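You operate a simulated robot arm through the tools that you are given. There is no shell and no other tool. Be economical: measure what you need, move in short steps, check, and stop when the job is done.

You run a simulated two-armed robot. Do the job below in one go: nothing can be reset, and whatever is moved stays where it is left.

JOB
Put the orange cup on the top of the lidded carton. Close the tray lid. Take the blue sleeve from the top of the packing bench and leave it on the top of the inspect bench. Take the grey weight and put it on the trolley top. Open the can lid. The order is free. Set down upright: orange cup.

The check looks at the end state, three seconds after you hand in, the way a careful person would. Anything else that was tipped, shoved, dropped, spilled or broken makes it a failure. Lids that push on must go on centred and level and be pressed home; caps that screw on are set level and turned clockwise until they are tight.

ROBOT AND FRAMES
Two 7-joint arms with two-finger parallel grippers on one trunk, on a base that drives. Base frame: it is fixed to the floor where the robot stands at the start and does not move with it; the origin is under the middle of the robot, x ahead of it, y to its left, z up. Units: m, degrees, N and s.
The left shoulder is at the start at [0.05, 0.187, 1.085], the right one opposite. With the tool pointing down near the work surface each hand reaches from about 0.1 to 0.52 m from the robot's upright axis, wherever it stands, measured 20 degrees to its own side. Places, roughly: blue sleeve (5x5x10 cm) [0.6, -1, 0.9]; can lid [0.5, -3.5, 1]; grey weight (9x10x7 cm) [-0.8, -0.7, 0.5]; orange cup (8x8x9 cm) [0.7, -0.2, 0.9]; top of the inspect bench [-1.2, -3.2, 0.9]; top of the lidded carton [-3.2, -3.3, 0.8]; tray lid [0.6, -0.4, 0.9]; trolley top (54x25 cm) [-1.04, -1.7, 0.84]. Payload 3.43 kg a hand.
Tool frame (each hand has its own): the origin (TCP) lies between the finger pads and is the grasp point; the fingertips stand 0.03 m ahead of it; z points along the fingers, y is the line along which they close. The gripper opens to 0.094 m. The fingers are 0.028 m wide and 0.01 m thick; the gripper's body (0.05 by 0.096 m) begins 0.055 m behind the TCP.
Orientation is told as [roll, pitch, yaw] about the base's x, y, z axes, in that order, counted from this pose: with the fingers straight down and closing along the base's y, the tool's x points along the base's -x, its y along +y and its z along -z.

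CONTROLS
- The arms move only by the tool servo_tool. It takes "left_series", "right_series" or both (then of equal length, played together; a hand with none holds still); each is a list that holds one entry, the list of rows, each a list of 7 numbers: the shift along the tool's x, y, z in m, then the turn, a rotation vector about the tool's x, y, z in degrees, then the gripper command, from -1 (fully open) to 1 (shut), values between in proportion. In form: [[[x, y, z, ax, ay, az, claw], ...]]. A call has 1 to 8 rows; each row shifts and turns the commanded pose from where the row before left it, along the tool's axes as they then stand. A row lasts 0.2 s, in which the tool goes at most 0.05 m and 8.6 degrees; a call with a longer step from one row to the next is refused whole, and so is a gripper value outside its range. Where a pose cannot be reached the arm comes as near as it can. A force on the tool above 40 N (or 10 N above the force at the start of the call, whichever is more), or a blocked arm, ends the call early, and 0.2 s more pass. Each finger travels about 0.153 m/s and halts on what it meets, pressing with about 38 N; the grip force reading is that of the motor and also rises with nothing between the fingers. The clock runs only during rows and for 0.2 s after the last one: add rows that do not move to give the fingers time. It gives the time, the measured TCP pose, the force on the tool (base axes), the opening and the grip force at its end, in the units of the frame above (readings bear some noise), with the torque about the TCP (base axes, N m) and any sound that the robot's microphone picked up, and new pictures: "show" is both (left out), scene, wrist or none (wrist: the cameras of the hands that moved).
- Cameras (640 x 400 px; columns grow to the right, rows downward): "scene" is now at [0.1409, -0.0467, 1.2734]; the picture's right is [-0.48, -0.88, 0.00], its down [-0.28, 0.15, -0.95] and it looks along [0.83, -0.45, -0.32] (base axes); focal length 286 px, centre (320, 200). "left" rides on the left gripper at [0.076, -0.014, -0.102] in its tool frame; the picture's right is [0.18, 0.98, 0.00], its down [-0.75, 0.14, -0.64] and it looks along [-0.63, 0.12, 0.77] (tool axes); focal length 243 px, centre (320, 200). "right" rides on the right gripper at [0.076, 0.014, -0.102] in its tool frame; the picture's right is [-0.18, 0.98, 0.00], its down [-0.75, -0.14, -0.64] and it looks along [-0.63, -0.12, 0.77] (tool axes); focal length 243 px, centre (320, 200). There is no depth. A picture from a camera that has moved, and an enlarged one, comes with that camera's place and axes in the base frame and with its lens.
- move_column(by): slides the trunk up (or, below 0, down) by that many m; the arms and the scene camera ride with it, the base frame stays. It gives what a move gives, with no picture.
- roll_base(legs): drives the robot by 1 to 6 legs, each [ahead, left, turn to the left] in m, m and degrees, along the robot's own axes; the way and the turn of a leg run together, so that a leg with both is an arc; at most 1.5 m and 180 degrees a leg. The arms and the cameras ride along, it lands a little off, and it stops where it bumps. It gives what a move gives, and a new picture of the scene camera.
- pan_tilt(pan, tilt): turns the head with the scene camera to pan (to the left, within 80 degrees either way) and tilt (down, from -29 to 69), counted from straight ahead of the robot. It gives what a move gives, and a new picture of the scene camera.
- close_up(camera, box): a new picture of the part [left, top, right, bottom] of that camera's present view, enlarged. No time passes.
- close_job(): hands the job in; it is judged then, once.

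Work in short steps. Places have to be worked out from the pictures, the camera data and where the tool is seen: move nearer, look again, correct. Check each grasp and each placing, and mend what went wrong. You have 165 turns and 260 pictures in all, those below and enlarged ones among them. Open the grippers and draw the arms clear of the work before you hand the job in, unless the task says otherwise.

The tools are called after "Emit:" by a JSON object that holds its "method" and its "body". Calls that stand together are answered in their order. servo_tool: Moves the arms, as the interface text tells. Its arguments: {"type":"object","properties":{"left_series":{"type":"array","items":{"type":"array","items":{"type":"array","items":{"type":"number"}}}},"right_series":{"type":"array","items":{"type":"array","items":{"type":"array","items":{"type":"number"}}}},"show":{"type":"string","enum":["both","scene","wrist","none"]}},"required":[]} The other tools are called the same way: move_column (by) slides the trunk up or down; roll_base (legs) drives the base; pan_tilt (pan, tilt) turns the head that bears the scene camera; close_up (camera, box) takes an enlarged picture of a part of a camera's view; close_job () hands the job in.

At the start:

```text
time: 0.0
left_tool_pos: [0.4035, -0.0122, 1.1753]
left_tcp_rot: [0.0, 0.0, -0.1]
left_ft_force: [0.7, 0.4, 0.0]
left_torque: [0.0, -0.01, -0.01]
left_finger_gap: 0.0941
left_gripper_force: 0.1
right_tool_pos: [0.3213, -0.3362, 1.1525]
right_tcp_rot: [-0.1, 0.0, 0.1]
right_ft_force: [0.1, 0.1, -0.2]
right_torque: [-0.02, -0.02, 0.0]
right_finger_gap: 0.0943
right_gripper_force: 0.0
trunk travel left (down, up): [-0.3, 0.132]
robot x, y, heading: [0.0015, -0.0007, -0.0]
head pan, tilt: [-28.5, 18.8]
```

scene: 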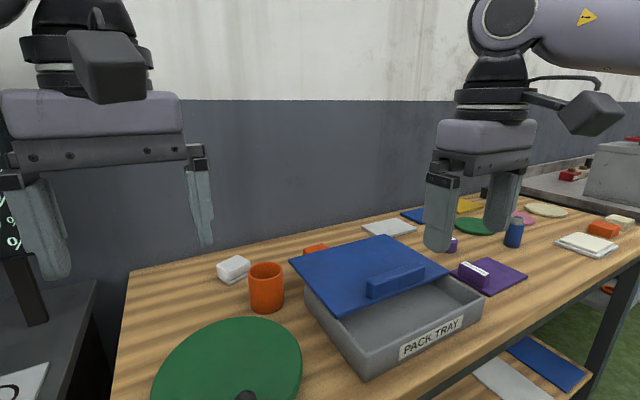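
right: 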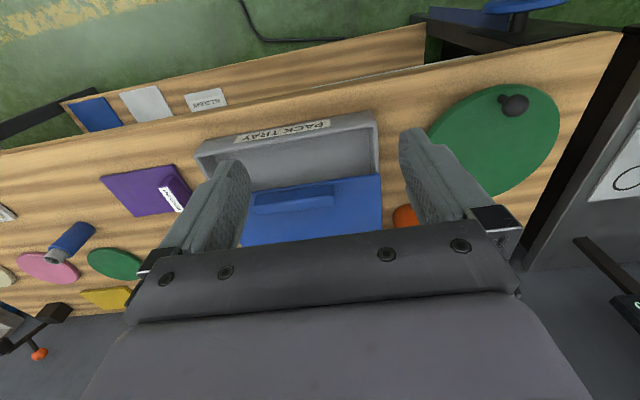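
left: 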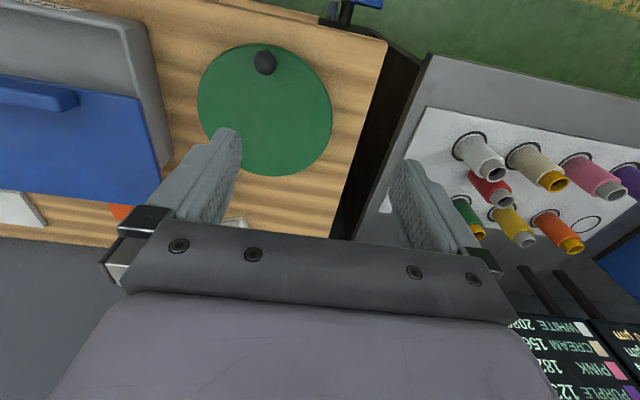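

I'll first look closer at the tray, cup and right part of the bench.

Emit:
{"method": "close_up", "body": {"camera": "scene", "box": [200, 210, 520, 400]}}

Emit:
{"method": "close_up", "body": {"camera": "scene", "box": [400, 130, 640, 300]}}

```text
2.00 times, centred on (360, 305) of scene
camera zoom: at [0.1409, -0.0467, 1.2734], right [-0.48, -0.88, 0.0], down [-0.28, 0.15, -0.95], along [0.83, -0.45, -0.32], focal length 572 px, centre (240, -10)
```

zoom: 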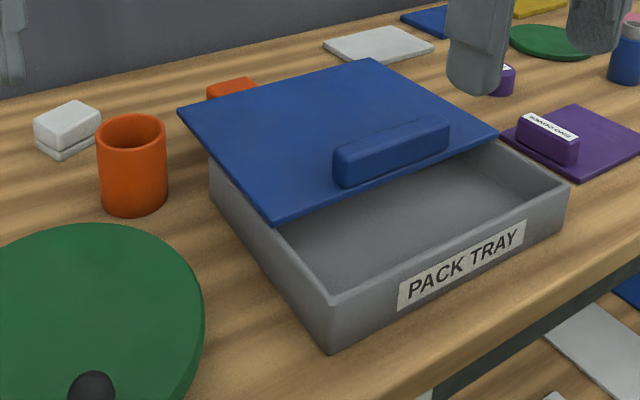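

```text
2.35 times, centred on (520, 215) of scene
camera zoom: at [0.1409, -0.0467, 1.2734], right [-0.48, -0.88, 0.0], down [-0.28, 0.15, -0.95], along [0.83, -0.45, -0.32], focal length 673 px, centre (-151, 165)
```

zoom: 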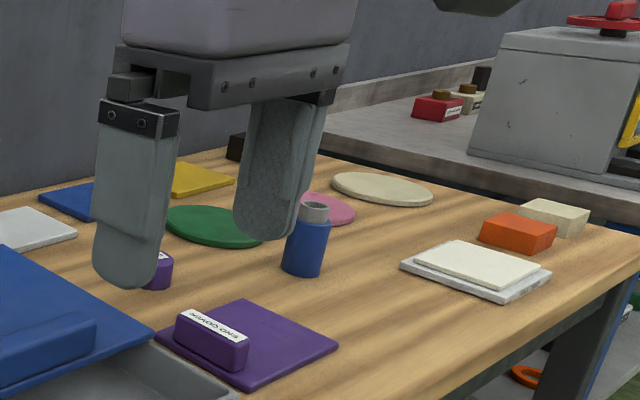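

The tray lid seems to slide toward me. I'll look down to see how much room the base has in front of the bench.

Emit:
{"method": "pan_tilt", "body": {"pan": 0, "tilt": 65}}

Emit:
{"method": "pan_tilt", "body": {"pan": -75, "tilt": 25}}

```text
time: 1.1
left_tool_pos: [0.4038, -0.0117, 1.1762]
left_tcp_rot: [0.0, -0.1, 0.0]
left_ft_force: [0.4, 0.1, 0.0]
left_torque: [0.0, -0.04, -0.01]
left_finger_gap: 0.0942
left_gripper_force: 0.0
right_tool_pos: [0.322, -0.3363, 1.1502]
right_tcp_rot: [0.0, 0.0, 0.0]
right_ft_force: [0.2, 0.0, 0.6]
right_torque: [-0.01, 0.04, -0.01]
right_finger_gap: 0.0938
right_gripper_force: 0.0
trunk travel left (down, up): [-0.3, 0.132]
robot x, y, heading: [0.0013, -0.0012, -0.1]
head pan, tilt: [0.0, 65.0]
camera scene: at [0.1197, -0.0022, 1.2077], right [0.0, -1.0, 0.0], down [-0.91, 0.0, -0.42], along [0.42, 0.0, -0.91], focal length 286 px, centre (320, 200)
```

scene: 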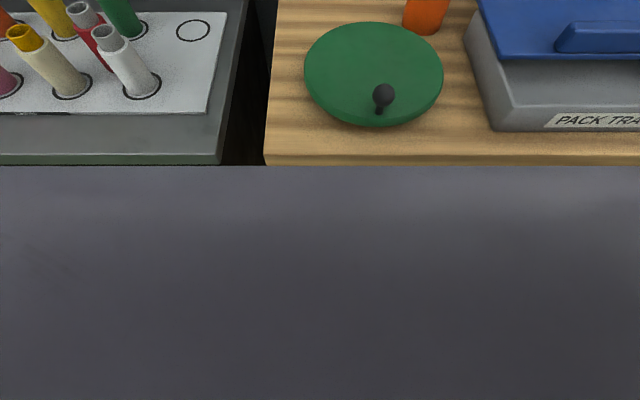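

```text
time: 2.6
left_tool_pos: [0.4037, -0.0131, 1.1762]
left_tcp_rot: [0.1, -0.1, 0.0]
left_ft_force: [-0.9, 0.2, -0.9]
left_torque: [0.0, -0.02, 0.01]
left_finger_gap: 0.0942
left_gripper_force: 0.1
right_tool_pos: [0.3222, -0.3357, 1.1506]
right_tcp_rot: [0.0, 0.0, -0.1]
right_ft_force: [0.8, 0.1, -0.1]
right_torque: [0.02, -0.03, 0.0]
right_finger_gap: 0.0939
right_gripper_force: 0.0
trunk travel left (down, up): [-0.3, 0.132]
robot x, y, heading: [0.0002, -0.0029, 0.1]
head pan, tilt: [-75.0, 25.0]
camera scene: at [0.0829, -0.0912, 1.2632], right [-0.97, -0.26, 0.0], down [-0.11, 0.41, -0.91], along [0.24, -0.88, -0.42], focal length 286 px, centre (320, 200)
```

scene: 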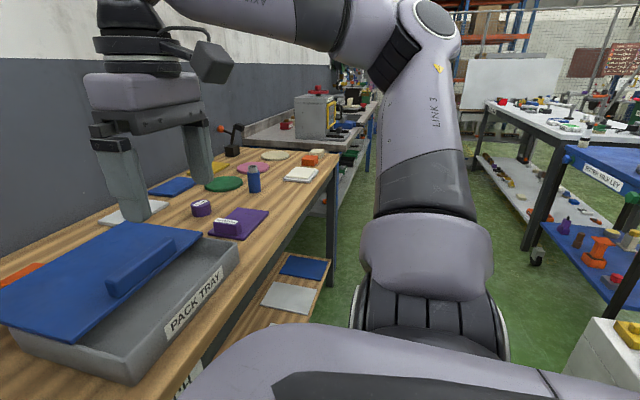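

Bench edge is at about x≈0.35. I'll drive right 0.2 and ahead 0.1 so the tray handle and cup come within reach, then look at them.

Emit:
{"method": "roll_base", "body": {"legs": [[0, -0.2, 0], [0.1, 0, 0]]}}

Emit:
{"method": "pan_tilt", "body": {"pan": 0, "tilt": 45}}

```text
time: 5.7
left_tool_pos: [0.4587, -0.2105, 1.175]
left_tcp_rot: [0.1, 0.1, 0.0]
left_ft_force: [-0.3, -1.0, 0.5]
left_torque: [-0.02, -0.01, -0.02]
left_finger_gap: 0.0943
left_gripper_force: 0.1
right_tool_pos: [0.3766, -0.5373, 1.1512]
right_tcp_rot: [0.0, 0.0, -0.2]
right_ft_force: [-0.2, -0.1, -0.3]
right_torque: [-0.02, -0.03, -0.01]
right_finger_gap: 0.0941
right_gripper_force: 0.0
trunk travel left (down, up): [-0.3, 0.132]
robot x, y, heading: [0.0537, -0.198, -0.1]
head pan, tilt: [-75.0, 25.0]
stopped in leg 2: the robot was blocked; the commanded pose is now the measured one
camera scene: at [0.1373, -0.2907, 1.2634], right [-0.97, -0.26, 0.0], down [-0.11, 0.41, -0.91], along [0.23, -0.88, -0.42], focal length 286 px, centre (320, 200)
```

scene: 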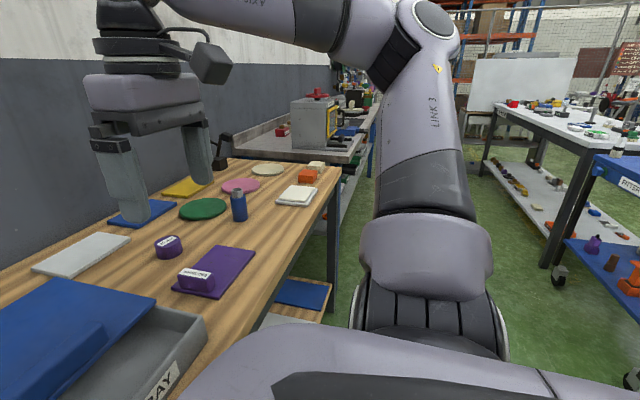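

```text
time: 7.1
left_tool_pos: [0.4614, -0.2125, 1.1736]
left_tcp_rot: [-0.1, 0.2, 0.2]
left_ft_force: [0.4, 0.4, 0.4]
left_torque: [0.04, 0.03, 0.01]
left_finger_gap: 0.0938
left_gripper_force: 0.0
right_tool_pos: [0.3773, -0.5366, 1.1518]
right_tcp_rot: [-0.1, 0.1, -0.3]
right_ft_force: [-0.2, 0.1, 0.1]
right_torque: [-0.01, -0.02, -0.01]
right_finger_gap: 0.0941
right_gripper_force: 0.0
trunk travel left (down, up): [-0.3, 0.132]
robot x, y, heading: [0.0558, -0.1966, -0.0]
head pan, tilt: [0.0, 45.0]
camera scene: at [0.1964, -0.2019, 1.2327], right [0.0, -1.0, 0.0], down [-0.71, 0.0, -0.71], along [0.71, 0.0, -0.71], focal length 286 px, centre (320, 200)
```

scene: 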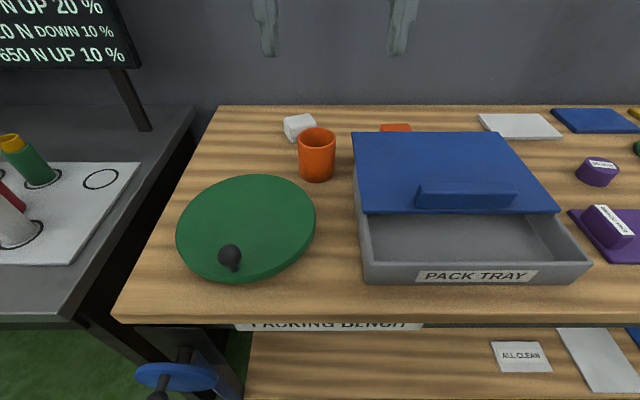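

The base stops at x≈0.055; the lid must slide about 8 cm toward me by its handle at about (0.51, -0.43, 0.93). I'll turn the right hand so its fingers close along x.

Emit:
{"method": "servo_tool", "body": {"right_series": [[[0, 0, 0, 0, 0, -8.5, -1], [0, 0, 0, 0, 0, -8.5, -1], [0, 0, 0, 0, 0, -8.5, -1], [0, 0, 0, 0, 0, -8.5, -1], [0, 0, 0, 0, 0, -8.5, -1], [0, 0, 0, 0, 0, -8.5, -1], [0, 0, 0, 0, 0, -8.5, -1], [0, 0, 0, 0, 0, -8.5, -1]]], "show": "none"}}

Emit:
{"method": "servo_tool", "body": {"right_series": [[[0, 0, 0, 0, 0, -8.5, -1], [0, 0, 0, 0, 0, -8.5, -1], [0, 0, 0, 0, 0, -5, -1], [-0.045, -0.045, 0, 0, 0, 0, -1], [-0.045, -0.045, 0, 0, 0, 0, -1], [-0.02, -0.04, 0.03, 0, 0, 0, -1], [0, 0, 0.035, 0, 0, 0, -1], [0, 0, 0, 0, 0, 0, -1]]]}}

```text
time: 8.9
left_tool_pos: [0.4606, -0.2115, 1.1743]
left_tcp_rot: [0.0, 0.2, 0.1]
left_ft_force: [0.2, 0.6, -0.4]
left_torque: [-0.02, -0.02, -0.02]
left_finger_gap: 0.0938
left_gripper_force: 0.1
right_tool_pos: [0.336, -0.4497, 1.1164]
right_tcp_rot: [0.2, 0.0, 67.7]
right_ft_force: [0.1, -0.1, 0.1]
right_torque: [-0.01, 0.01, 0.01]
right_finger_gap: 0.0937
right_gripper_force: 0.1
right hand out of reach, approached as far as the arm can: row 5, 6, 7, 8
trunk travel left (down, up): [-0.3, 0.132]
robot x, y, heading: [0.0575, -0.196, -0.2]
head pan, tilt: [0.0, 45.0]
```

```text
refused: row 4 steps farther than a row can; nothing moved
```

Part of that turn shifted the hand. I'll lower a bit while finishing the turn and see where it lands.

Emit:
{"method": "servo_tool", "body": {"right_series": [[[0, 0, 0.03, 0, 0, -8.5, -1], [0, 0, 0.03, 0, 0, -8.5, -1], [0, 0, 0.02, 0, 0, -5, -1], [0, 0, 0, 0, 0, 0, -1]]]}}

```text
time: 9.9
left_tool_pos: [0.4612, -0.2126, 1.1739]
left_tcp_rot: [0.0, 0.1, 0.1]
left_ft_force: [-1.6, 0.0, -0.5]
left_torque: [-0.04, 0.01, 0.01]
left_finger_gap: 0.0941
left_gripper_force: 0.1
right_tool_pos: [0.2721, -0.3849, 1.0522]
right_tcp_rot: [0.0, 0.1, 89.7]
right_ft_force: [0.3, 0.0, -0.2]
right_torque: [0.01, -0.03, 0.0]
right_finger_gap: 0.094
right_gripper_force: 0.0
right hand out of reach, approached as far as the arm can: row 1, 2, 3
trunk travel left (down, up): [-0.3, 0.132]
robot x, y, heading: [0.0582, -0.1982, 0.0]
head pan, tilt: [0.0, 45.0]
camera scene: at [0.1964, -0.2019, 1.2327], right [0.0, -1.0, 0.0], down [-0.71, 0.0, -0.71], along [0.71, 0.0, -0.71], focal length 286 px, centre (320, 200)
camera right: at [0.2585, -0.461, 1.1541], right [-0.98, 0.19, 0.0], down [0.15, 0.75, 0.64], along [0.12, 0.63, -0.77], focal length 243 px, centre (320, 200)
```

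scene: 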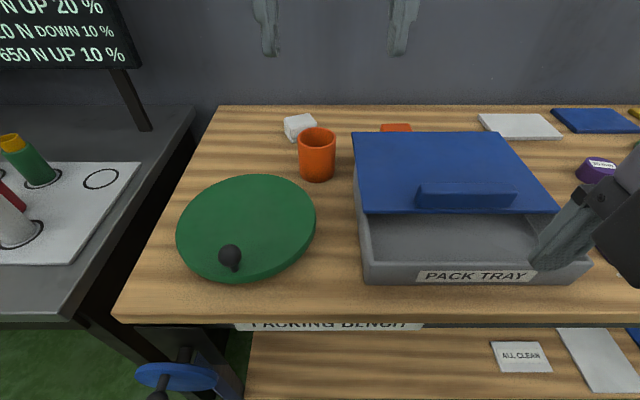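
right: 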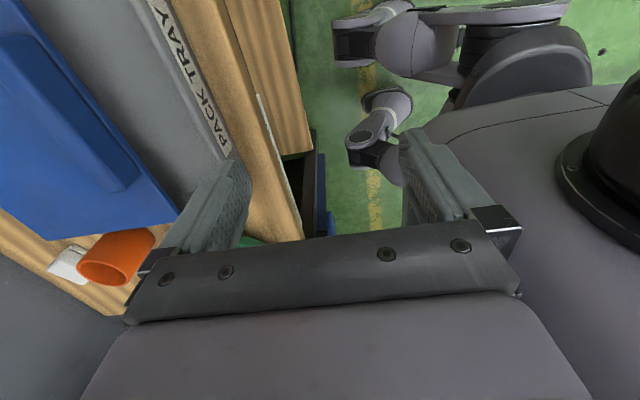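

Yaw +90 is a poor pose for this arm. I'll turn back to yaw 0 and hook the handle from behind with closed fingers instead.

Emit:
{"method": "servo_tool", "body": {"right_series": [[[0, 0, 0, 0, 0, 8.5, -1], [0, 0, 0, 0, 0, 8.5, -1], [0, 0, 0, 0, 0, 8.5, -1], [0, 0, 0, 0, 0, 8.5, -1], [0, 0, 0, 0, 0, 8.5, -1], [0, 0, 0, 0, 0, 8.5, 0], [0, 0, 0, 0, 0, 8.5, 1], [0, 0, 0, 0, 0, 8.5, 1]]], "show": "none"}}

Emit:
{"method": "servo_tool", "body": {"right_series": [[[0, 0, 0, 0, 0, 8.5, 1], [0, 0, 0, 0, 0, 8.5, 1], [0, 0, 0, 0, 0, 5, 1], [-0.05, 0, 0, 0, 0, 0, 1], [-0.05, 0, 0, 0, 0, 0, 1], [-0.05, 0, 0, 0, 0, 0, 1], [-0.05, 0, 0, 0, 0, 0, 1], [-0.03, 0, 0, 0, 0, 0, 1]]]}}

```text
time: 11.7
left_tool_pos: [0.4608, -0.2134, 1.1743]
left_tcp_rot: [0.0, 0.1, 0.1]
left_ft_force: [-0.6, 0.3, -0.1]
left_torque: [-0.02, 0.03, 0.01]
left_finger_gap: 0.094
left_gripper_force: 0.0
right_tool_pos: [0.2745, -0.3841, 1.0531]
right_tcp_rot: [0.2, 0.1, 21.6]
right_ft_force: [0.2, -0.3, 0.3]
right_torque: [0.01, 0.01, 0.02]
right_finger_gap: 0.0002
right_gripper_force: 32.2
trunk travel left (down, up): [-0.3, 0.132]
robot x, y, heading: [0.0596, -0.1973, -0.3]
head pan, tilt: [0.0, 45.0]
```

```text
time: 12.3
left_tool_pos: [0.46, -0.2109, 1.1746]
left_tcp_rot: [0.0, 0.1, 0.1]
left_ft_force: [-0.4, -0.2, 0.0]
left_torque: [0.0, 0.02, -0.02]
left_finger_gap: 0.0939
left_gripper_force: 0.2
right_tool_pos: [0.2731, -0.3882, 1.0525]
right_tcp_rot: [-0.4, 0.3, 8.2]
right_ft_force: [1.7, -9.9, 2.5]
right_torque: [1.17, 0.41, 0.92]
right_finger_gap: 0.0001
right_gripper_force: 33.4
trunk travel left (down, up): [-0.3, 0.132]
robot x, y, heading: [0.056, -0.1957, -0.2]
head pan, tilt: [0.0, 45.0]
stopped in row 3 (right hand): the force on the tool passed its limit at 81 N (the readings are from after the stop); the commanded pose is now the measured one
camera scene: at [0.1964, -0.202, 1.2327], right [0.0, -1.0, 0.0], down [-0.71, 0.0, -0.71], along [0.71, 0.0, -0.71], focal length 286 px, centre (320, 200)
camera right: at [0.1961, -0.3837, 1.1545], right [0.04, 1.0, -0.01], down [0.77, -0.03, 0.64], along [0.64, -0.03, -0.77], focal length 243 px, centre (320, 200)
```

scene: 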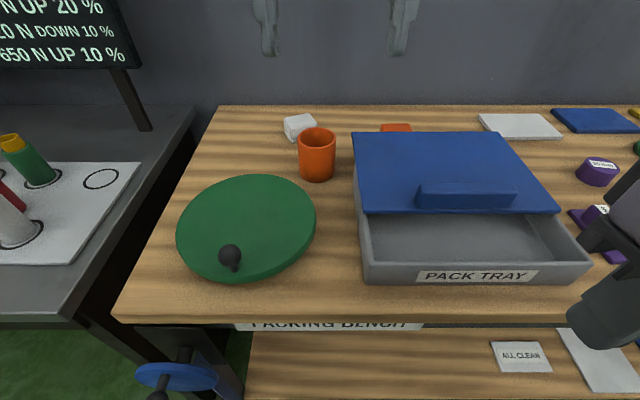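
right: 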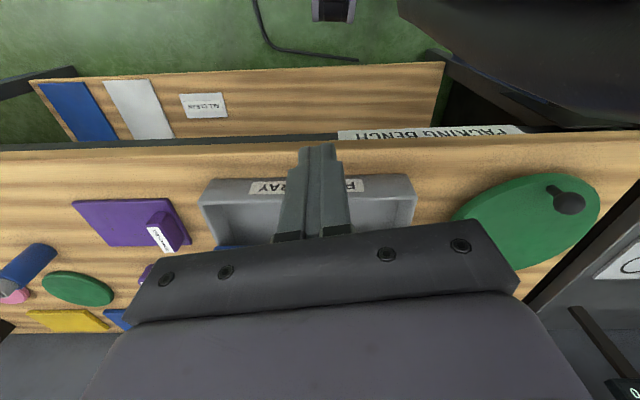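

The arm brushed the robot's own body; nothing on the bench moved. I'll move the hand out ahead first, then finish turning.

Emit:
{"method": "servo_tool", "body": {"right_series": [[[-0.05, 0, 0, 0, 0, 0, 1], [-0.05, 0, 0, 0, 0, 0, 1], [-0.05, 0, 0, 0, 0, 0, 1], [-0.05, 0, 0, 0, 0, 8, 1], [-0.05, 0, 0, 0, 0, 0, 1], [0, 0, 0, 0, 0, 0, 1]]]}}

```text
time: 12.7
left_tool_pos: [0.4605, -0.2113, 1.1742]
left_tcp_rot: [0.1, 0.1, 0.1]
left_ft_force: [0.5, -0.6, 1.1]
left_torque: [0.02, 0.01, 0.03]
left_finger_gap: 0.0942
left_gripper_force: 0.0
right_tool_pos: [0.2884, -0.3875, 1.0502]
right_tcp_rot: [-0.9, 0.6, 9.4]
right_ft_force: [1.7, -3.6, -0.4]
right_torque: [0.44, 0.22, 0.33]
right_finger_gap: 0.0
right_gripper_force: 32.8
trunk travel left (down, up): [-0.3, 0.132]
robot x, y, heading: [0.0571, -0.1985, -0.0]
head pan, tilt: [0.0, 45.0]
stopped in row 1 (right hand): the force on the tool passed its limit at 59 N (the readings are from after the stop); the commanded pose is now the measured one
camera scene: at [0.1967, -0.2017, 1.2326], right [0.0, -1.0, 0.0], down [-0.71, 0.0, -0.71], along [0.71, 0.0, -0.71], focal length 286 px, centre (320, 200)
camera right: at [0.2119, -0.3833, 1.1538], right [0.02, 1.0, -0.02], down [0.77, 0.0, 0.64], along [0.64, -0.03, -0.77], focal length 243 px, centre (320, 200)
```

scene: 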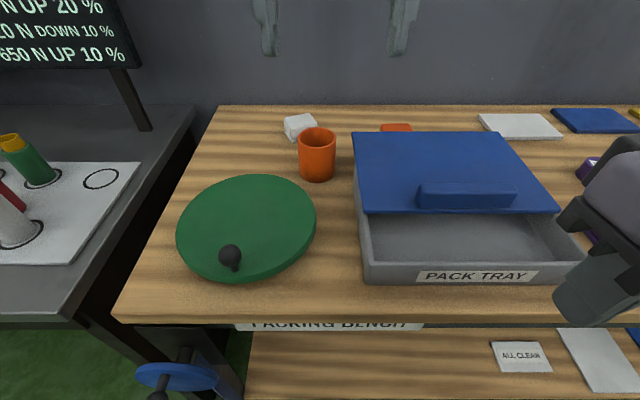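
right: 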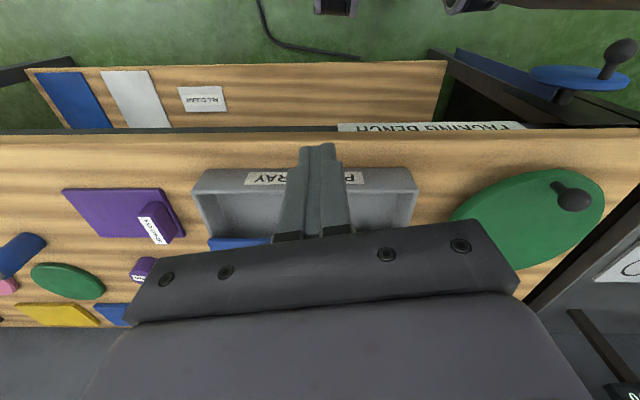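

Contact seems to be on the hand's left side, so I'll move right first, then ahead.

Emit:
{"method": "servo_tool", "body": {"right_series": [[[0, -0.04, 0, 0, 0, 0, 1], [0, -0.04, 0, 0, 0, 0, 1], [0, 0, 0, 0, 0, 8, 1], [-0.05, 0, 0, 0, 0, 0, 1], [-0.05, 0, 0, 0, 0, 0, 1], [-0.05, 0, 0, 0, 0, 0, 1], [0, 0, 0, 0, 0, 0, 1]]]}}

```text
time: 14.2
left_tool_pos: [0.4603, -0.2122, 1.1748]
left_tcp_rot: [0.0, 0.1, 0.1]
left_ft_force: [0.2, 0.6, 0.4]
left_torque: [0.0, -0.02, 0.02]
left_finger_gap: 0.0939
left_gripper_force: 0.1
right_tool_pos: [0.4519, -0.4633, 1.0532]
right_tcp_rot: [-1.0, 0.3, 1.3]
right_ft_force: [0.2, 0.2, 0.0]
right_torque: [-0.01, 0.01, 0.0]
right_finger_gap: 0.0
right_gripper_force: 33.6
trunk travel left (down, up): [-0.3, 0.132]
robot x, y, heading: [0.0553, -0.1982, -0.1]
head pan, tilt: [0.0, 45.0]
camera scene: at [0.1962, -0.2019, 1.2327], right [0.0, -1.0, 0.0], down [-0.71, 0.0, -0.71], along [0.71, 0.0, -0.71], focal length 286 px, centre (320, 200)
camera right: at [0.3765, -0.4487, 1.1553], right [0.16, 0.99, -0.02], down [0.76, -0.11, 0.64], along [0.63, -0.12, -0.77], focal length 243 px, centre (320, 200)
```

scene: 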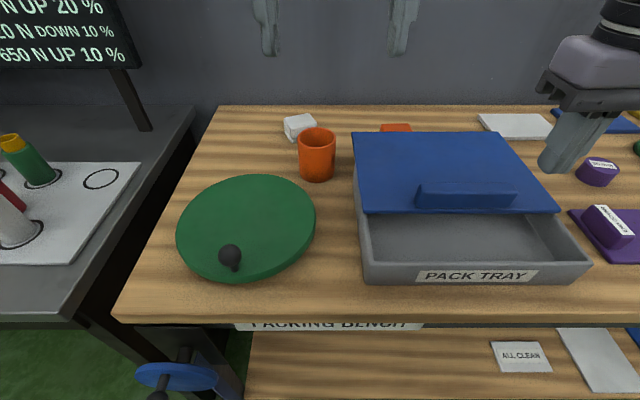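
right: 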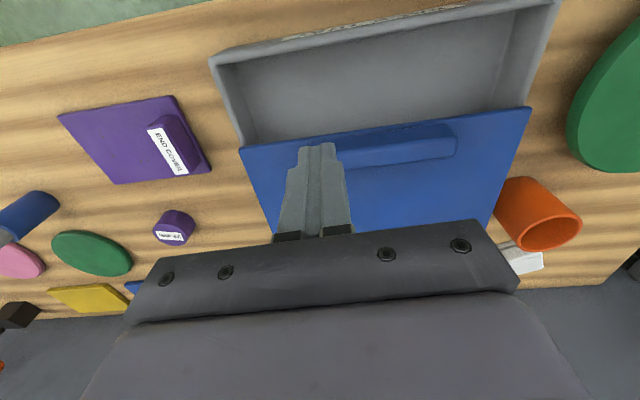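

Next: move over behind the handle at about (0.555, -0.43).

Emit:
{"method": "servo_tool", "body": {"right_series": [[[-0.045, 0.02, 0, 0, 0, 0, 1], [-0.045, 0.015, 0, 0, 0, 1.3, 1], [-0.015, 0, 0.04, 0, 0, 0, 1], [0, 0, 0.03, 0, 0, 0, 1], [0, 0, 0, 0, 0, 0, 1]]]}}

```text
time: 15.4
left_tool_pos: [0.4601, -0.2107, 1.1743]
left_tcp_rot: [0.1, 0.1, 0.2]
left_ft_force: [0.4, 0.2, 0.2]
left_torque: [-0.01, 0.01, -0.01]
left_finger_gap: 0.0942
left_gripper_force: 0.1
right_tool_pos: [0.5546, -0.4253, 0.9824]
right_tcp_rot: [-1.1, 0.4, 0.0]
right_ft_force: [-0.1, 0.8, -1.3]
right_torque: [-0.01, 0.0, 0.01]
right_finger_gap: 0.0
right_gripper_force: 33.0
trunk travel left (down, up): [-0.3, 0.132]
robot x, y, heading: [0.0535, -0.1993, -0.1]
head pan, tilt: [0.0, 45.0]
camera scene: at [0.1963, -0.2018, 1.2327], right [0.0, -1.0, 0.0], down [-0.71, 0.0, -0.71], along [0.71, 0.0, -0.71], focal length 286 px, centre (320, 200)
camera right: at [0.4798, -0.4101, 1.0835], right [0.18, 0.98, -0.02], down [0.76, -0.13, 0.64], along [0.63, -0.13, -0.77], focal length 243 px, centre (320, 200)
```

scene: 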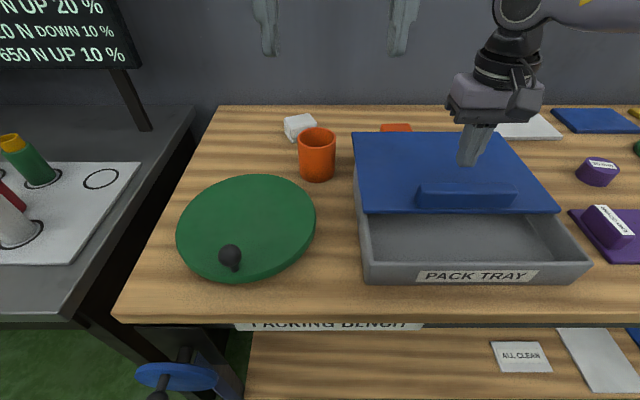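
right: 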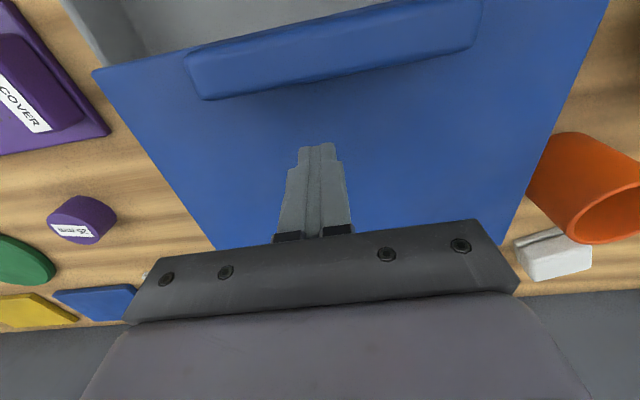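

Good: fingers are ~2 cm behind the handle. Lower 3 cm (tip to ~0.92).

Emit:
{"method": "servo_tool", "body": {"right_series": [[[0, 0, 0.02, 0, 0, 0, 1], [0, 0, 0.01, 0, 0, 0, 1], [0, 0, 0, 0, 0, 0, 1]]]}}

Emit:
{"method": "close_up", "body": {"camera": "scene", "box": [340, 60, 600, 300]}}

```text
time: 16.2
left_tool_pos: [0.46, -0.2117, 1.1736]
left_tcp_rot: [0.1, 0.1, 0.1]
left_ft_force: [-0.3, 0.4, 0.0]
left_torque: [0.01, 0.02, 0.0]
left_finger_gap: 0.0941
left_gripper_force: 0.0
right_tool_pos: [0.555, -0.4279, 0.9497]
right_tcp_rot: [-1.2, 0.6, 0.0]
right_ft_force: [0.1, 0.2, -0.4]
right_torque: [0.02, -0.03, -0.03]
right_finger_gap: 0.0001
right_gripper_force: 33.3
trunk travel left (down, up): [-0.3, 0.132]
robot x, y, heading: [0.0597, -0.2024, -0.2]
head pan, tilt: [0.0, 45.0]
camera scene: at [0.1964, -0.2019, 1.2327], right [0.0, -1.0, 0.0], down [-0.71, 0.0, -0.71], along [0.71, 0.0, -0.71], focal length 286 px, centre (320, 200)
camera right: at [0.4795, -0.4107, 1.053], right [0.18, 0.98, -0.02], down [0.76, -0.13, 0.64], along [0.63, -0.13, -0.77], focal length 243 px, centre (320, 200)
```

scene: 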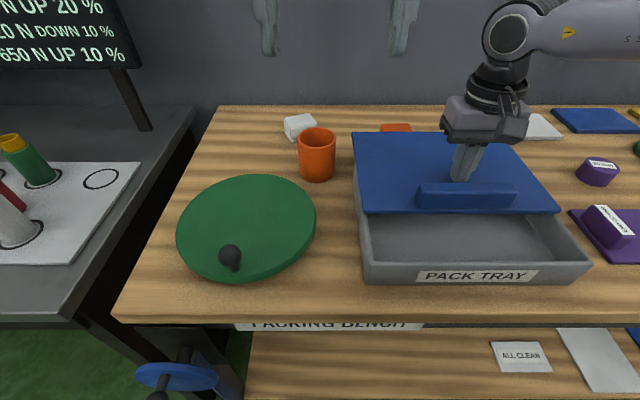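
right: 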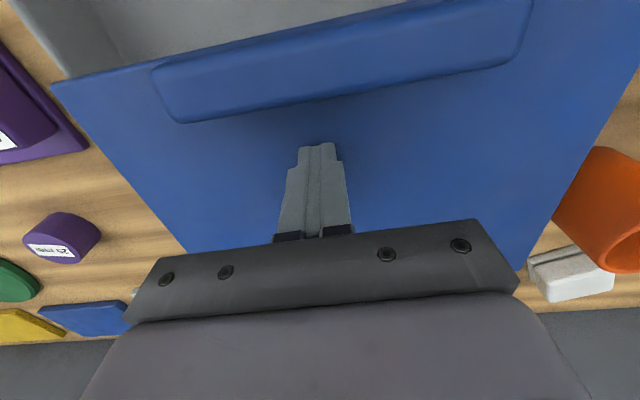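

```text
1.67 times, centred on (470, 180) of scene
camera zoom: at [0.1964, -0.2019, 1.2327], right [0.0, -1.0, 0.0], down [-0.71, 0.0, -0.71], along [0.71, 0.0, -0.71], focal length 477 px, centre (70, 233)
```

zoom: 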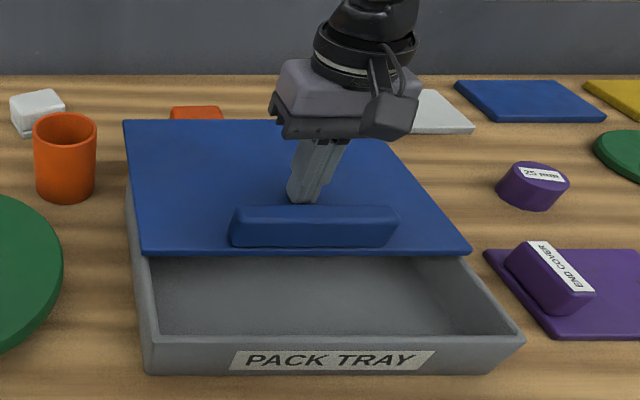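

Tip is ~2 cm below the handle top. Pull toward the robot.

Emit:
{"method": "servo_tool", "body": {"right_series": [[[0.02, 0, 0, 0, 0, 0, 1], [0.02, 0, 0, 0, 0, 0, 1], [0.02, 0, 0, 0, 0, 0, 1], [0.02, 0, 0, 0, 0, 0, 1], [0.01, 0, 0, 0, 0, 0, 1], [0, 0, 0, 0, 0, 0, 1]]]}}

Emit:
{"method": "close_up", "body": {"camera": "scene", "box": [340, 60, 600, 300]}}

```text
time: 17.6
left_tool_pos: [0.4607, -0.212, 1.1736]
left_tcp_rot: [0.1, 0.1, 0.1]
left_ft_force: [-0.5, 0.1, 0.2]
left_torque: [-0.01, 0.03, 0.0]
left_finger_gap: 0.0938
left_gripper_force: 0.1
right_tool_pos: [0.4641, -0.4269, 0.9511]
right_tcp_rot: [-1.1, 0.3, -0.1]
right_ft_force: [0.7, -1.0, -1.4]
right_torque: [0.02, 0.0, -0.03]
right_finger_gap: 0.0
right_gripper_force: 33.6
trunk travel left (down, up): [-0.3, 0.132]
robot x, y, heading: [0.0538, -0.1979, -0.1]
head pan, tilt: [0.0, 45.0]
camera scene: at [0.1965, -0.2019, 1.2327], right [0.0, -1.0, 0.0], down [-0.71, 0.0, -0.71], along [0.71, 0.0, -0.71], focal length 286 px, centre (320, 200)
camera right: at [0.3888, -0.4109, 1.0528], right [0.18, 0.98, -0.02], down [0.76, -0.13, 0.64], along [0.63, -0.13, -0.77], focal length 243 px, centre (320, 200)
```

scene: 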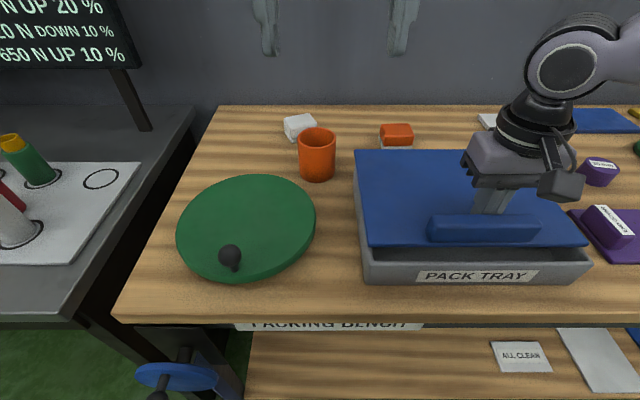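
right: 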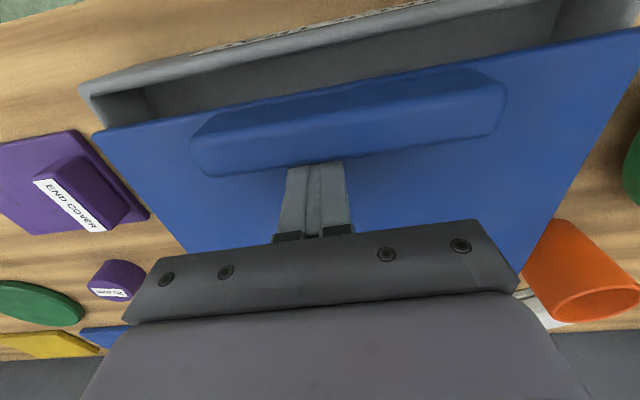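

```text
1.67 times, centred on (470, 180) of scene
camera zoom: at [0.1965, -0.2019, 1.2327], right [0.0, -1.0, 0.0], down [-0.71, 0.0, -0.71], along [0.71, 0.0, -0.71], focal length 477 px, centre (70, 233)
```

zoom: 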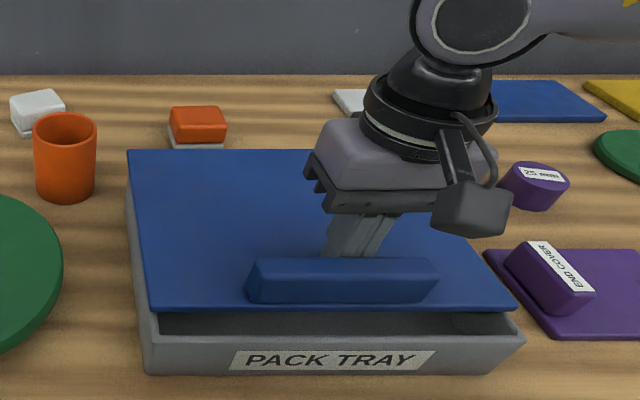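

About 3 cm remain; pull on gently until it meets its stop.

Emit:
{"method": "servo_tool", "body": {"right_series": [[[0.015, 0, 0, 0, 0, 0, 1], [0.008, 0, 0, 0, 0, 0, 1], [0.005, 0, 0, 0, 0, 0, 1], [0.005, 0, 0, 0, 0, 0, 1], [0.005, 0, 0, 0, 0, 0, 1], [0, 0, 0, 0, 0, 0, 1]]]}}

Emit:
{"method": "close_up", "body": {"camera": "scene", "box": [340, 60, 600, 300]}}

```text
time: 18.8
left_tool_pos: [0.4617, -0.212, 1.1746]
left_tcp_rot: [0.1, 0.2, 0.1]
left_ft_force: [-0.1, -0.4, 0.5]
left_torque: [0.02, 0.0, 0.03]
left_finger_gap: 0.0939
left_gripper_force: 0.0
right_tool_pos: [0.438, -0.4274, 0.9534]
right_tcp_rot: [-0.7, -1.1, 0.0]
right_ft_force: [16.1, 1.1, -4.3]
right_torque: [0.08, -0.04, 0.09]
right_finger_gap: 0.0
right_gripper_force: 33.2
trunk travel left (down, up): [-0.3, 0.132]
robot x, y, heading: [0.0571, -0.2001, 0.2]
head pan, tilt: [0.0, 45.0]
stopped in row 5 (right hand): the force on the tool passed its limit at 43 N (the readings are from after the stop); the commanded pose is now the measured one
camera scene: at [0.1977, -0.2022, 1.2324], right [0.0, -1.0, 0.0], down [-0.71, 0.0, -0.71], along [0.71, 0.0, -0.71], focal length 286 px, centre (320, 200)
camera right: at [0.3608, -0.4119, 1.0536], right [0.18, 0.98, -0.01], down [0.74, -0.13, 0.66], along [0.65, -0.13, -0.75], focal length 243 px, centre (320, 200)
```

scene: 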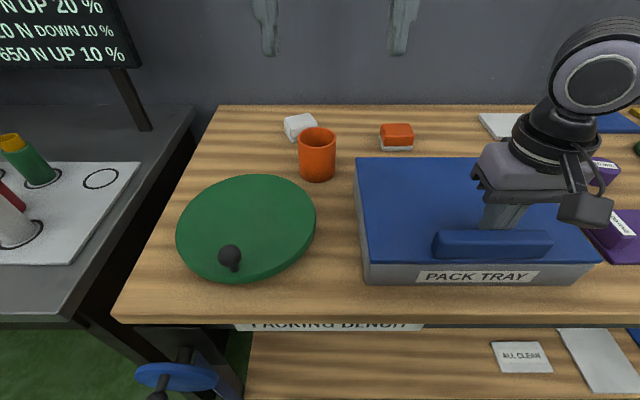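
right: 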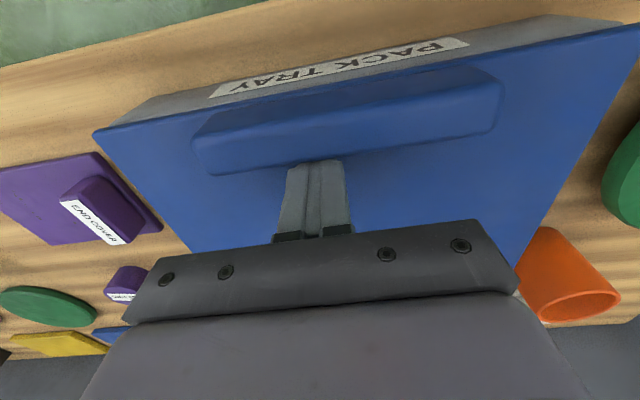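

```text
1.67 times, centred on (470, 180) of scene
camera zoom: at [0.1977, -0.2022, 1.2324], right [0.0, -1.0, 0.0], down [-0.71, 0.0, -0.71], along [0.71, 0.0, -0.71], focal length 477 px, centre (70, 233)
```

zoom: 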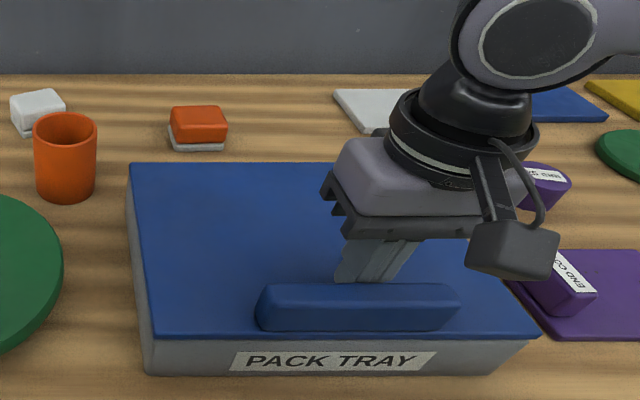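

The lid is shut against its stop. Raise the right hand, then shift the base right so the left shoulder faces the cup.

Emit:
{"method": "servo_tool", "body": {"right_series": [[[-0.006, 0, -0.01, 0, 0, 0, 1], [0, 0, -0.05, 0, 0, 0, 1], [0, 0, -0.05, 0, 0, 0, 1], [0, 0, -0.05, 0, 0, 0, 0], [0.03, -0.03, -0.02, 0, 0, 0, -1], [0, 0, 0, 0, 0, 0, -1]]], "show": "none"}}

Emit:
{"method": "roll_base", "body": {"legs": [[-0.01, -0.18, 0]]}}

```text
time: 20.2
left_tool_pos: [0.4613, -0.2125, 1.1752]
left_tcp_rot: [0.1, 0.1, 0.2]
left_ft_force: [0.4, -0.4, 0.4]
left_torque: [0.02, -0.01, -0.01]
left_finger_gap: 0.0939
left_gripper_force: 0.1
right_tool_pos: [0.4092, -0.4549, 1.1357]
right_tcp_rot: [-0.8, -0.7, 0.0]
right_ft_force: [0.1, -1.1, -0.2]
right_torque: [0.03, 0.0, 0.05]
right_finger_gap: 0.0944
right_gripper_force: 0.0
trunk travel left (down, up): [-0.3, 0.132]
robot x, y, heading: [0.059, -0.1993, -0.3]
head pan, tilt: [0.0, 45.0]
```

```text
time: 22.4
left_tool_pos: [0.4495, -0.3907, 1.174]
left_tcp_rot: [0.2, 0.0, 0.1]
left_ft_force: [0.0, -0.5, -0.1]
left_torque: [0.0, 0.0, -0.02]
left_finger_gap: 0.094
left_gripper_force: 0.1
right_tool_pos: [0.4013, -0.6334, 1.134]
right_tcp_rot: [-0.8, -0.7, 0.2]
right_ft_force: [0.2, -0.4, -0.4]
right_torque: [0.04, 0.0, 0.01]
right_finger_gap: 0.0942
right_gripper_force: 0.0
trunk travel left (down, up): [-0.3, 0.132]
robot x, y, heading: [0.0452, -0.378, 0.1]
head pan, tilt: [0.0, 45.0]
camera scene: at [0.1863, -0.381, 1.2327], right [0.0, -1.0, 0.0], down [-0.71, 0.0, -0.71], along [0.71, 0.0, -0.71], focal length 286 px, centre (320, 200)
```

scene: 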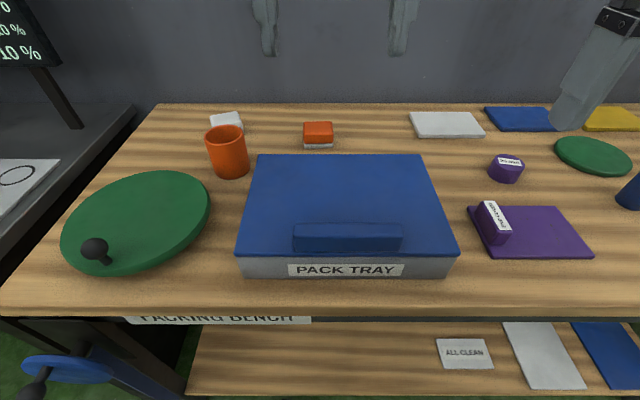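

The two views place the cup at about (0.69, -0.194), rim z≈0.92, table ≈0.83. Tilt the left hand 34° forward, shift it left, then approach.

Emit:
{"method": "servo_tool", "body": {"left_series": [[[0, 0.048, 0, 0, 0, 0, -1], [0, 0.048, 0, 0, 0, 0, -1], [0, 0.048, 0, 0, -8.5, 0, -1], [0, 0.048, 0, 0, -8.5, 0, -1], [0, 0, 0, 0, -8.5, 0, -1], [0, 0, 0, 0, -8.5, 0, -1], [0, 0, 0, 0, 0, 0, -1]]], "show": "none"}}

Emit:
{"method": "servo_tool", "body": {"left_series": [[[-0.01, 0, 0.045, 0, 0, 0, -1], [-0.01, 0, 0.045, 0, 0, 0, -1], [-0.01, 0, 0.045, 0, 0, 0, -1], [-0.01, 0, 0.045, 0, 0, 0, -1], [0, 0, 0.03, 0, 0, 0, -1], [0, 0, 0, 0, 0, 0, -1]]]}}

```text
time: 24.0
left_tool_pos: [0.4494, -0.1985, 1.175]
left_tcp_rot: [0.0, -33.9, 0.2]
left_ft_force: [0.0, 0.2, 0.2]
left_torque: [0.02, 0.02, 0.01]
left_finger_gap: 0.0942
left_gripper_force: 0.0
right_tool_pos: [0.3999, -0.6338, 1.1339]
right_tcp_rot: [-0.8, -0.6, 0.0]
right_ft_force: [-0.3, 0.3, -0.4]
right_torque: [0.02, 0.01, 0.01]
right_finger_gap: 0.094
right_gripper_force: 0.0
trunk travel left (down, up): [-0.3, 0.132]
robot x, y, heading: [0.0455, -0.3799, 0.0]
head pan, tilt: [0.0, 45.0]
```

```text
time: 25.4
left_tool_pos: [0.6003, -0.1983, 1.021]
left_tcp_rot: [0.1, -33.9, 0.2]
left_ft_force: [0.6, 0.3, 0.1]
left_torque: [-0.04, -0.03, 0.02]
left_finger_gap: 0.0942
left_gripper_force: 0.0
right_tool_pos: [0.401, -0.6327, 1.1341]
right_tcp_rot: [-0.9, -0.7, 0.1]
right_ft_force: [0.1, -0.1, 0.1]
right_torque: [-0.03, 0.01, -0.02]
right_finger_gap: 0.094
right_gripper_force: 0.0
trunk travel left (down, up): [-0.3, 0.132]
robot x, y, heading: [0.0449, -0.3792, -0.0]
head pan, tilt: [0.0, 45.0]
camera scene: at [0.1863, -0.3808, 1.2327], right [0.0, -1.0, 0.0], down [-0.71, 0.0, -0.71], along [0.71, 0.0, -0.71], focal length 286 px, centre (320, 200)
camera left: at [0.4816, -0.2134, 1.0643], right [-0.16, 0.98, -0.1], down [0.27, 0.14, 0.95], along [0.95, 0.12, -0.28], focal length 243 px, centre (320, 200)
```

scene: 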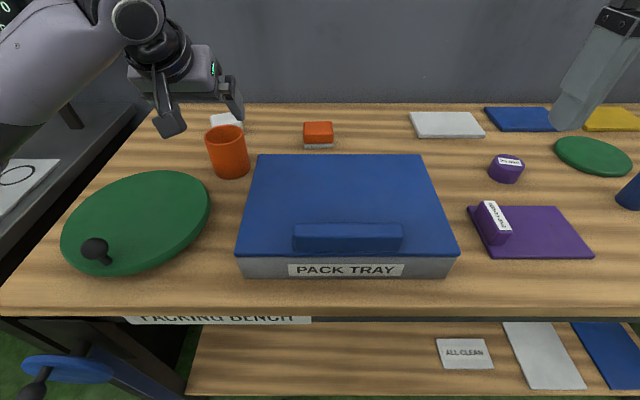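
left: 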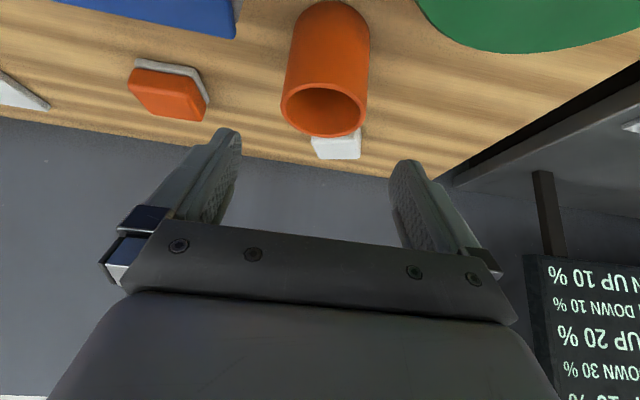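

Cup confirmed at (0.68, -0.194). Advance along the tool 9 cm and check alignment.

Emit:
{"method": "servo_tool", "body": {"left_series": [[[0, 0.003, 0.04, 0, 0, 0, -1], [0, 0.001, 0.04, 0, 0, 0, -1], [0, 0, 0.015, 0, 0, 0, -1], [0, 0, 0, 0, 0, 0, -1]]]}}

```text
time: 26.4
left_tool_pos: [0.6523, -0.1911, 0.942]
left_tcp_rot: [0.2, -33.9, 0.2]
left_ft_force: [-0.1, 0.2, -0.5]
left_torque: [0.0, -0.02, -0.02]
left_finger_gap: 0.0942
left_gripper_force: 0.1
right_tool_pos: [0.4007, -0.6324, 1.1343]
right_tcp_rot: [-0.8, -0.7, 0.1]
right_ft_force: [-0.8, 0.4, 0.3]
right_torque: [0.0, 0.02, -0.01]
right_finger_gap: 0.094
right_gripper_force: 0.0
trunk travel left (down, up): [-0.3, 0.132]
robot x, y, heading: [0.0463, -0.3805, 0.2]
head pan, tilt: [0.0, 45.0]
camera scene: at [0.1863, -0.3807, 1.2327], right [0.0, -1.0, 0.0], down [-0.71, 0.0, -0.71], along [0.71, 0.0, -0.71], focal length 286 px, centre (320, 200)
camera left: at [0.5342, -0.2085, 0.985], right [-0.16, 0.98, -0.1], down [0.27, 0.14, 0.95], along [0.95, 0.12, -0.28], focal length 243 px, centre (320, 200)
```

scene: 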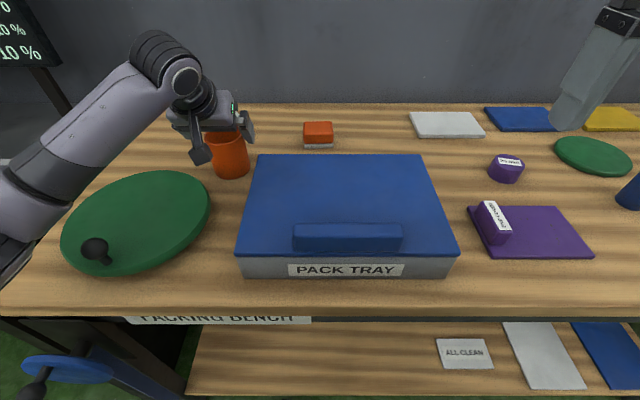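
left: 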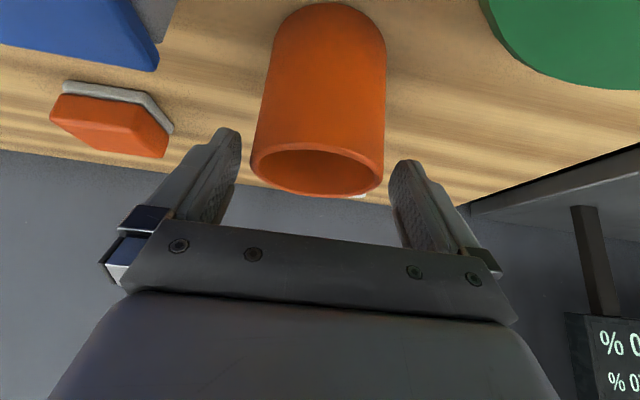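

Aligned. Advance 5 cm more and close.

Emit:
{"method": "servo_tool", "body": {"left_series": [[[-0.001, -0.001, 0.025, 0, 0, 0, -1], [-0.001, -0.001, 0.025, 0, 0, 0, -1], [0, 0, 0, 0, 0, 0, -1]]]}}

```text
time: 27.2
left_tool_pos: [0.682, -0.1945, 0.9035]
left_tcp_rot: [0.1, -34.1, 0.1]
left_ft_force: [0.1, 0.2, 1.8]
left_torque: [-0.02, 0.08, -0.01]
left_finger_gap: 0.0941
left_gripper_force: 0.1
right_tool_pos: [0.4002, -0.6331, 1.1338]
right_tcp_rot: [-0.8, -0.7, 0.1]
right_ft_force: [0.5, 0.1, 0.8]
right_torque: [-0.02, -0.03, -0.03]
right_finger_gap: 0.0942
right_gripper_force: 0.1
trunk travel left (down, up): [-0.3, 0.132]
robot x, y, heading: [0.0476, -0.3752, 0.2]
head pan, tilt: [0.0, 45.0]
camera scene: at [0.1862, -0.3808, 1.2328], right [0.0, -1.0, 0.0], down [-0.71, 0.0, -0.71], along [0.71, 0.0, -0.71], focal length 286 px, centre (320, 200)
camera left: at [0.5639, -0.2108, 0.9456], right [-0.16, 0.98, -0.1], down [0.27, 0.14, 0.95], along [0.95, 0.12, -0.28], focal length 243 px, centre (320, 200)
```

scene: 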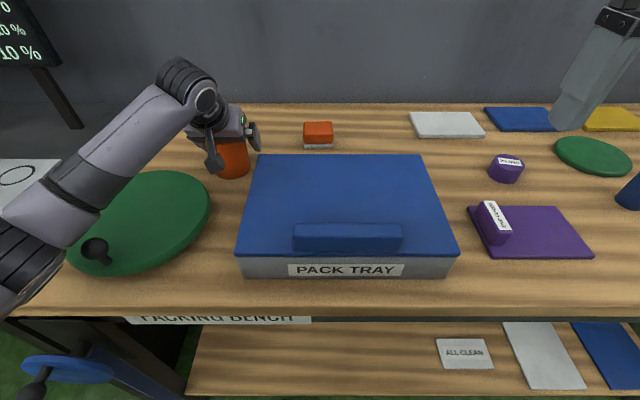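
left: 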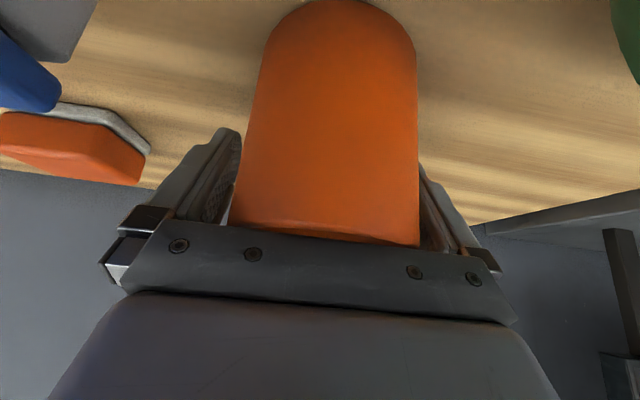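

Cup is between the fingers. Close with settling rows, then lift a little.

Emit:
{"method": "servo_tool", "body": {"left_series": [[[0, 0, 0, 0, 0, 0, 0], [0, 0, 0, 0, 0, 0, 1], [0, 0, 0, 0, 0, 0, 1], [0, 0, 0, 0, 0, 0, 1], [-0.011, 0, -0.016, 0, 0, 0, 1], [-0.017, 0, -0.025, 0, 0, 0, 1], [-0.017, 0, -0.025, 0, 0, 0, 1], [0, 0, 0, 0, 0, 0, 1]]]}}

```text
time: 29.0
left_tool_pos: [0.683, -0.1953, 0.9834]
left_tcp_rot: [0.1, -33.9, 0.3]
left_ft_force: [-0.5, 0.0, -1.4]
left_torque: [-0.03, -0.03, -0.03]
left_finger_gap: 0.0773
left_gripper_force: 38.3
right_tool_pos: [0.3998, -0.6335, 1.1336]
right_tcp_rot: [-0.9, -0.8, 0.1]
right_ft_force: [-0.6, -0.1, 0.6]
right_torque: [-0.01, 0.01, 0.03]
right_finger_gap: 0.0941
right_gripper_force: 0.1
trunk travel left (down, up): [-0.3, 0.132]
robot x, y, heading: [0.045, -0.3772, 0.1]
head pan, tilt: [0.0, 45.0]
camera scene: at [0.1865, -0.3807, 1.2327], right [0.0, -1.0, 0.0], down [-0.71, 0.0, -0.71], along [0.71, 0.0, -0.71], focal length 286 px, centre (320, 200)
camera left: at [0.5644, -0.2113, 1.0263], right [-0.16, 0.98, -0.1], down [0.27, 0.14, 0.95], along [0.95, 0.12, -0.28], focal length 243 px, centre (320, 200)
```

scene: 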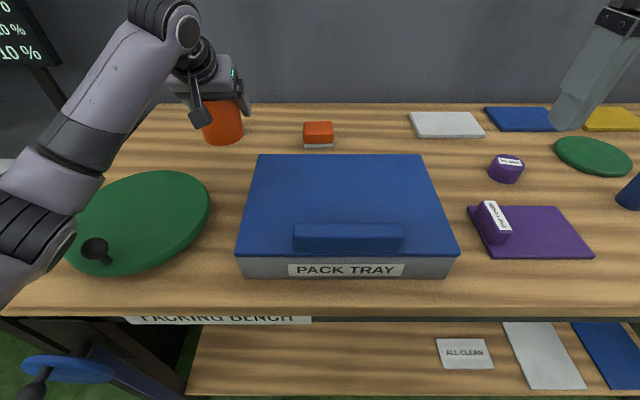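
left: 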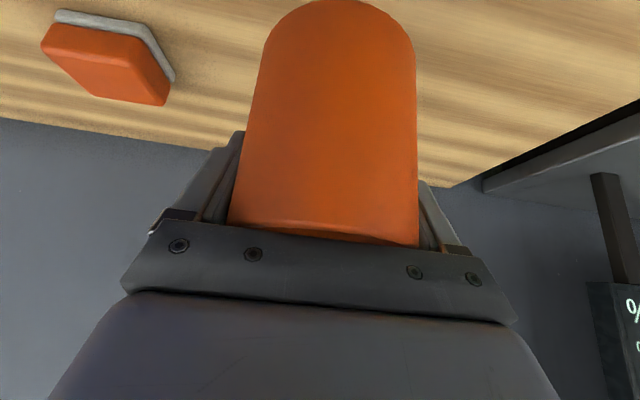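

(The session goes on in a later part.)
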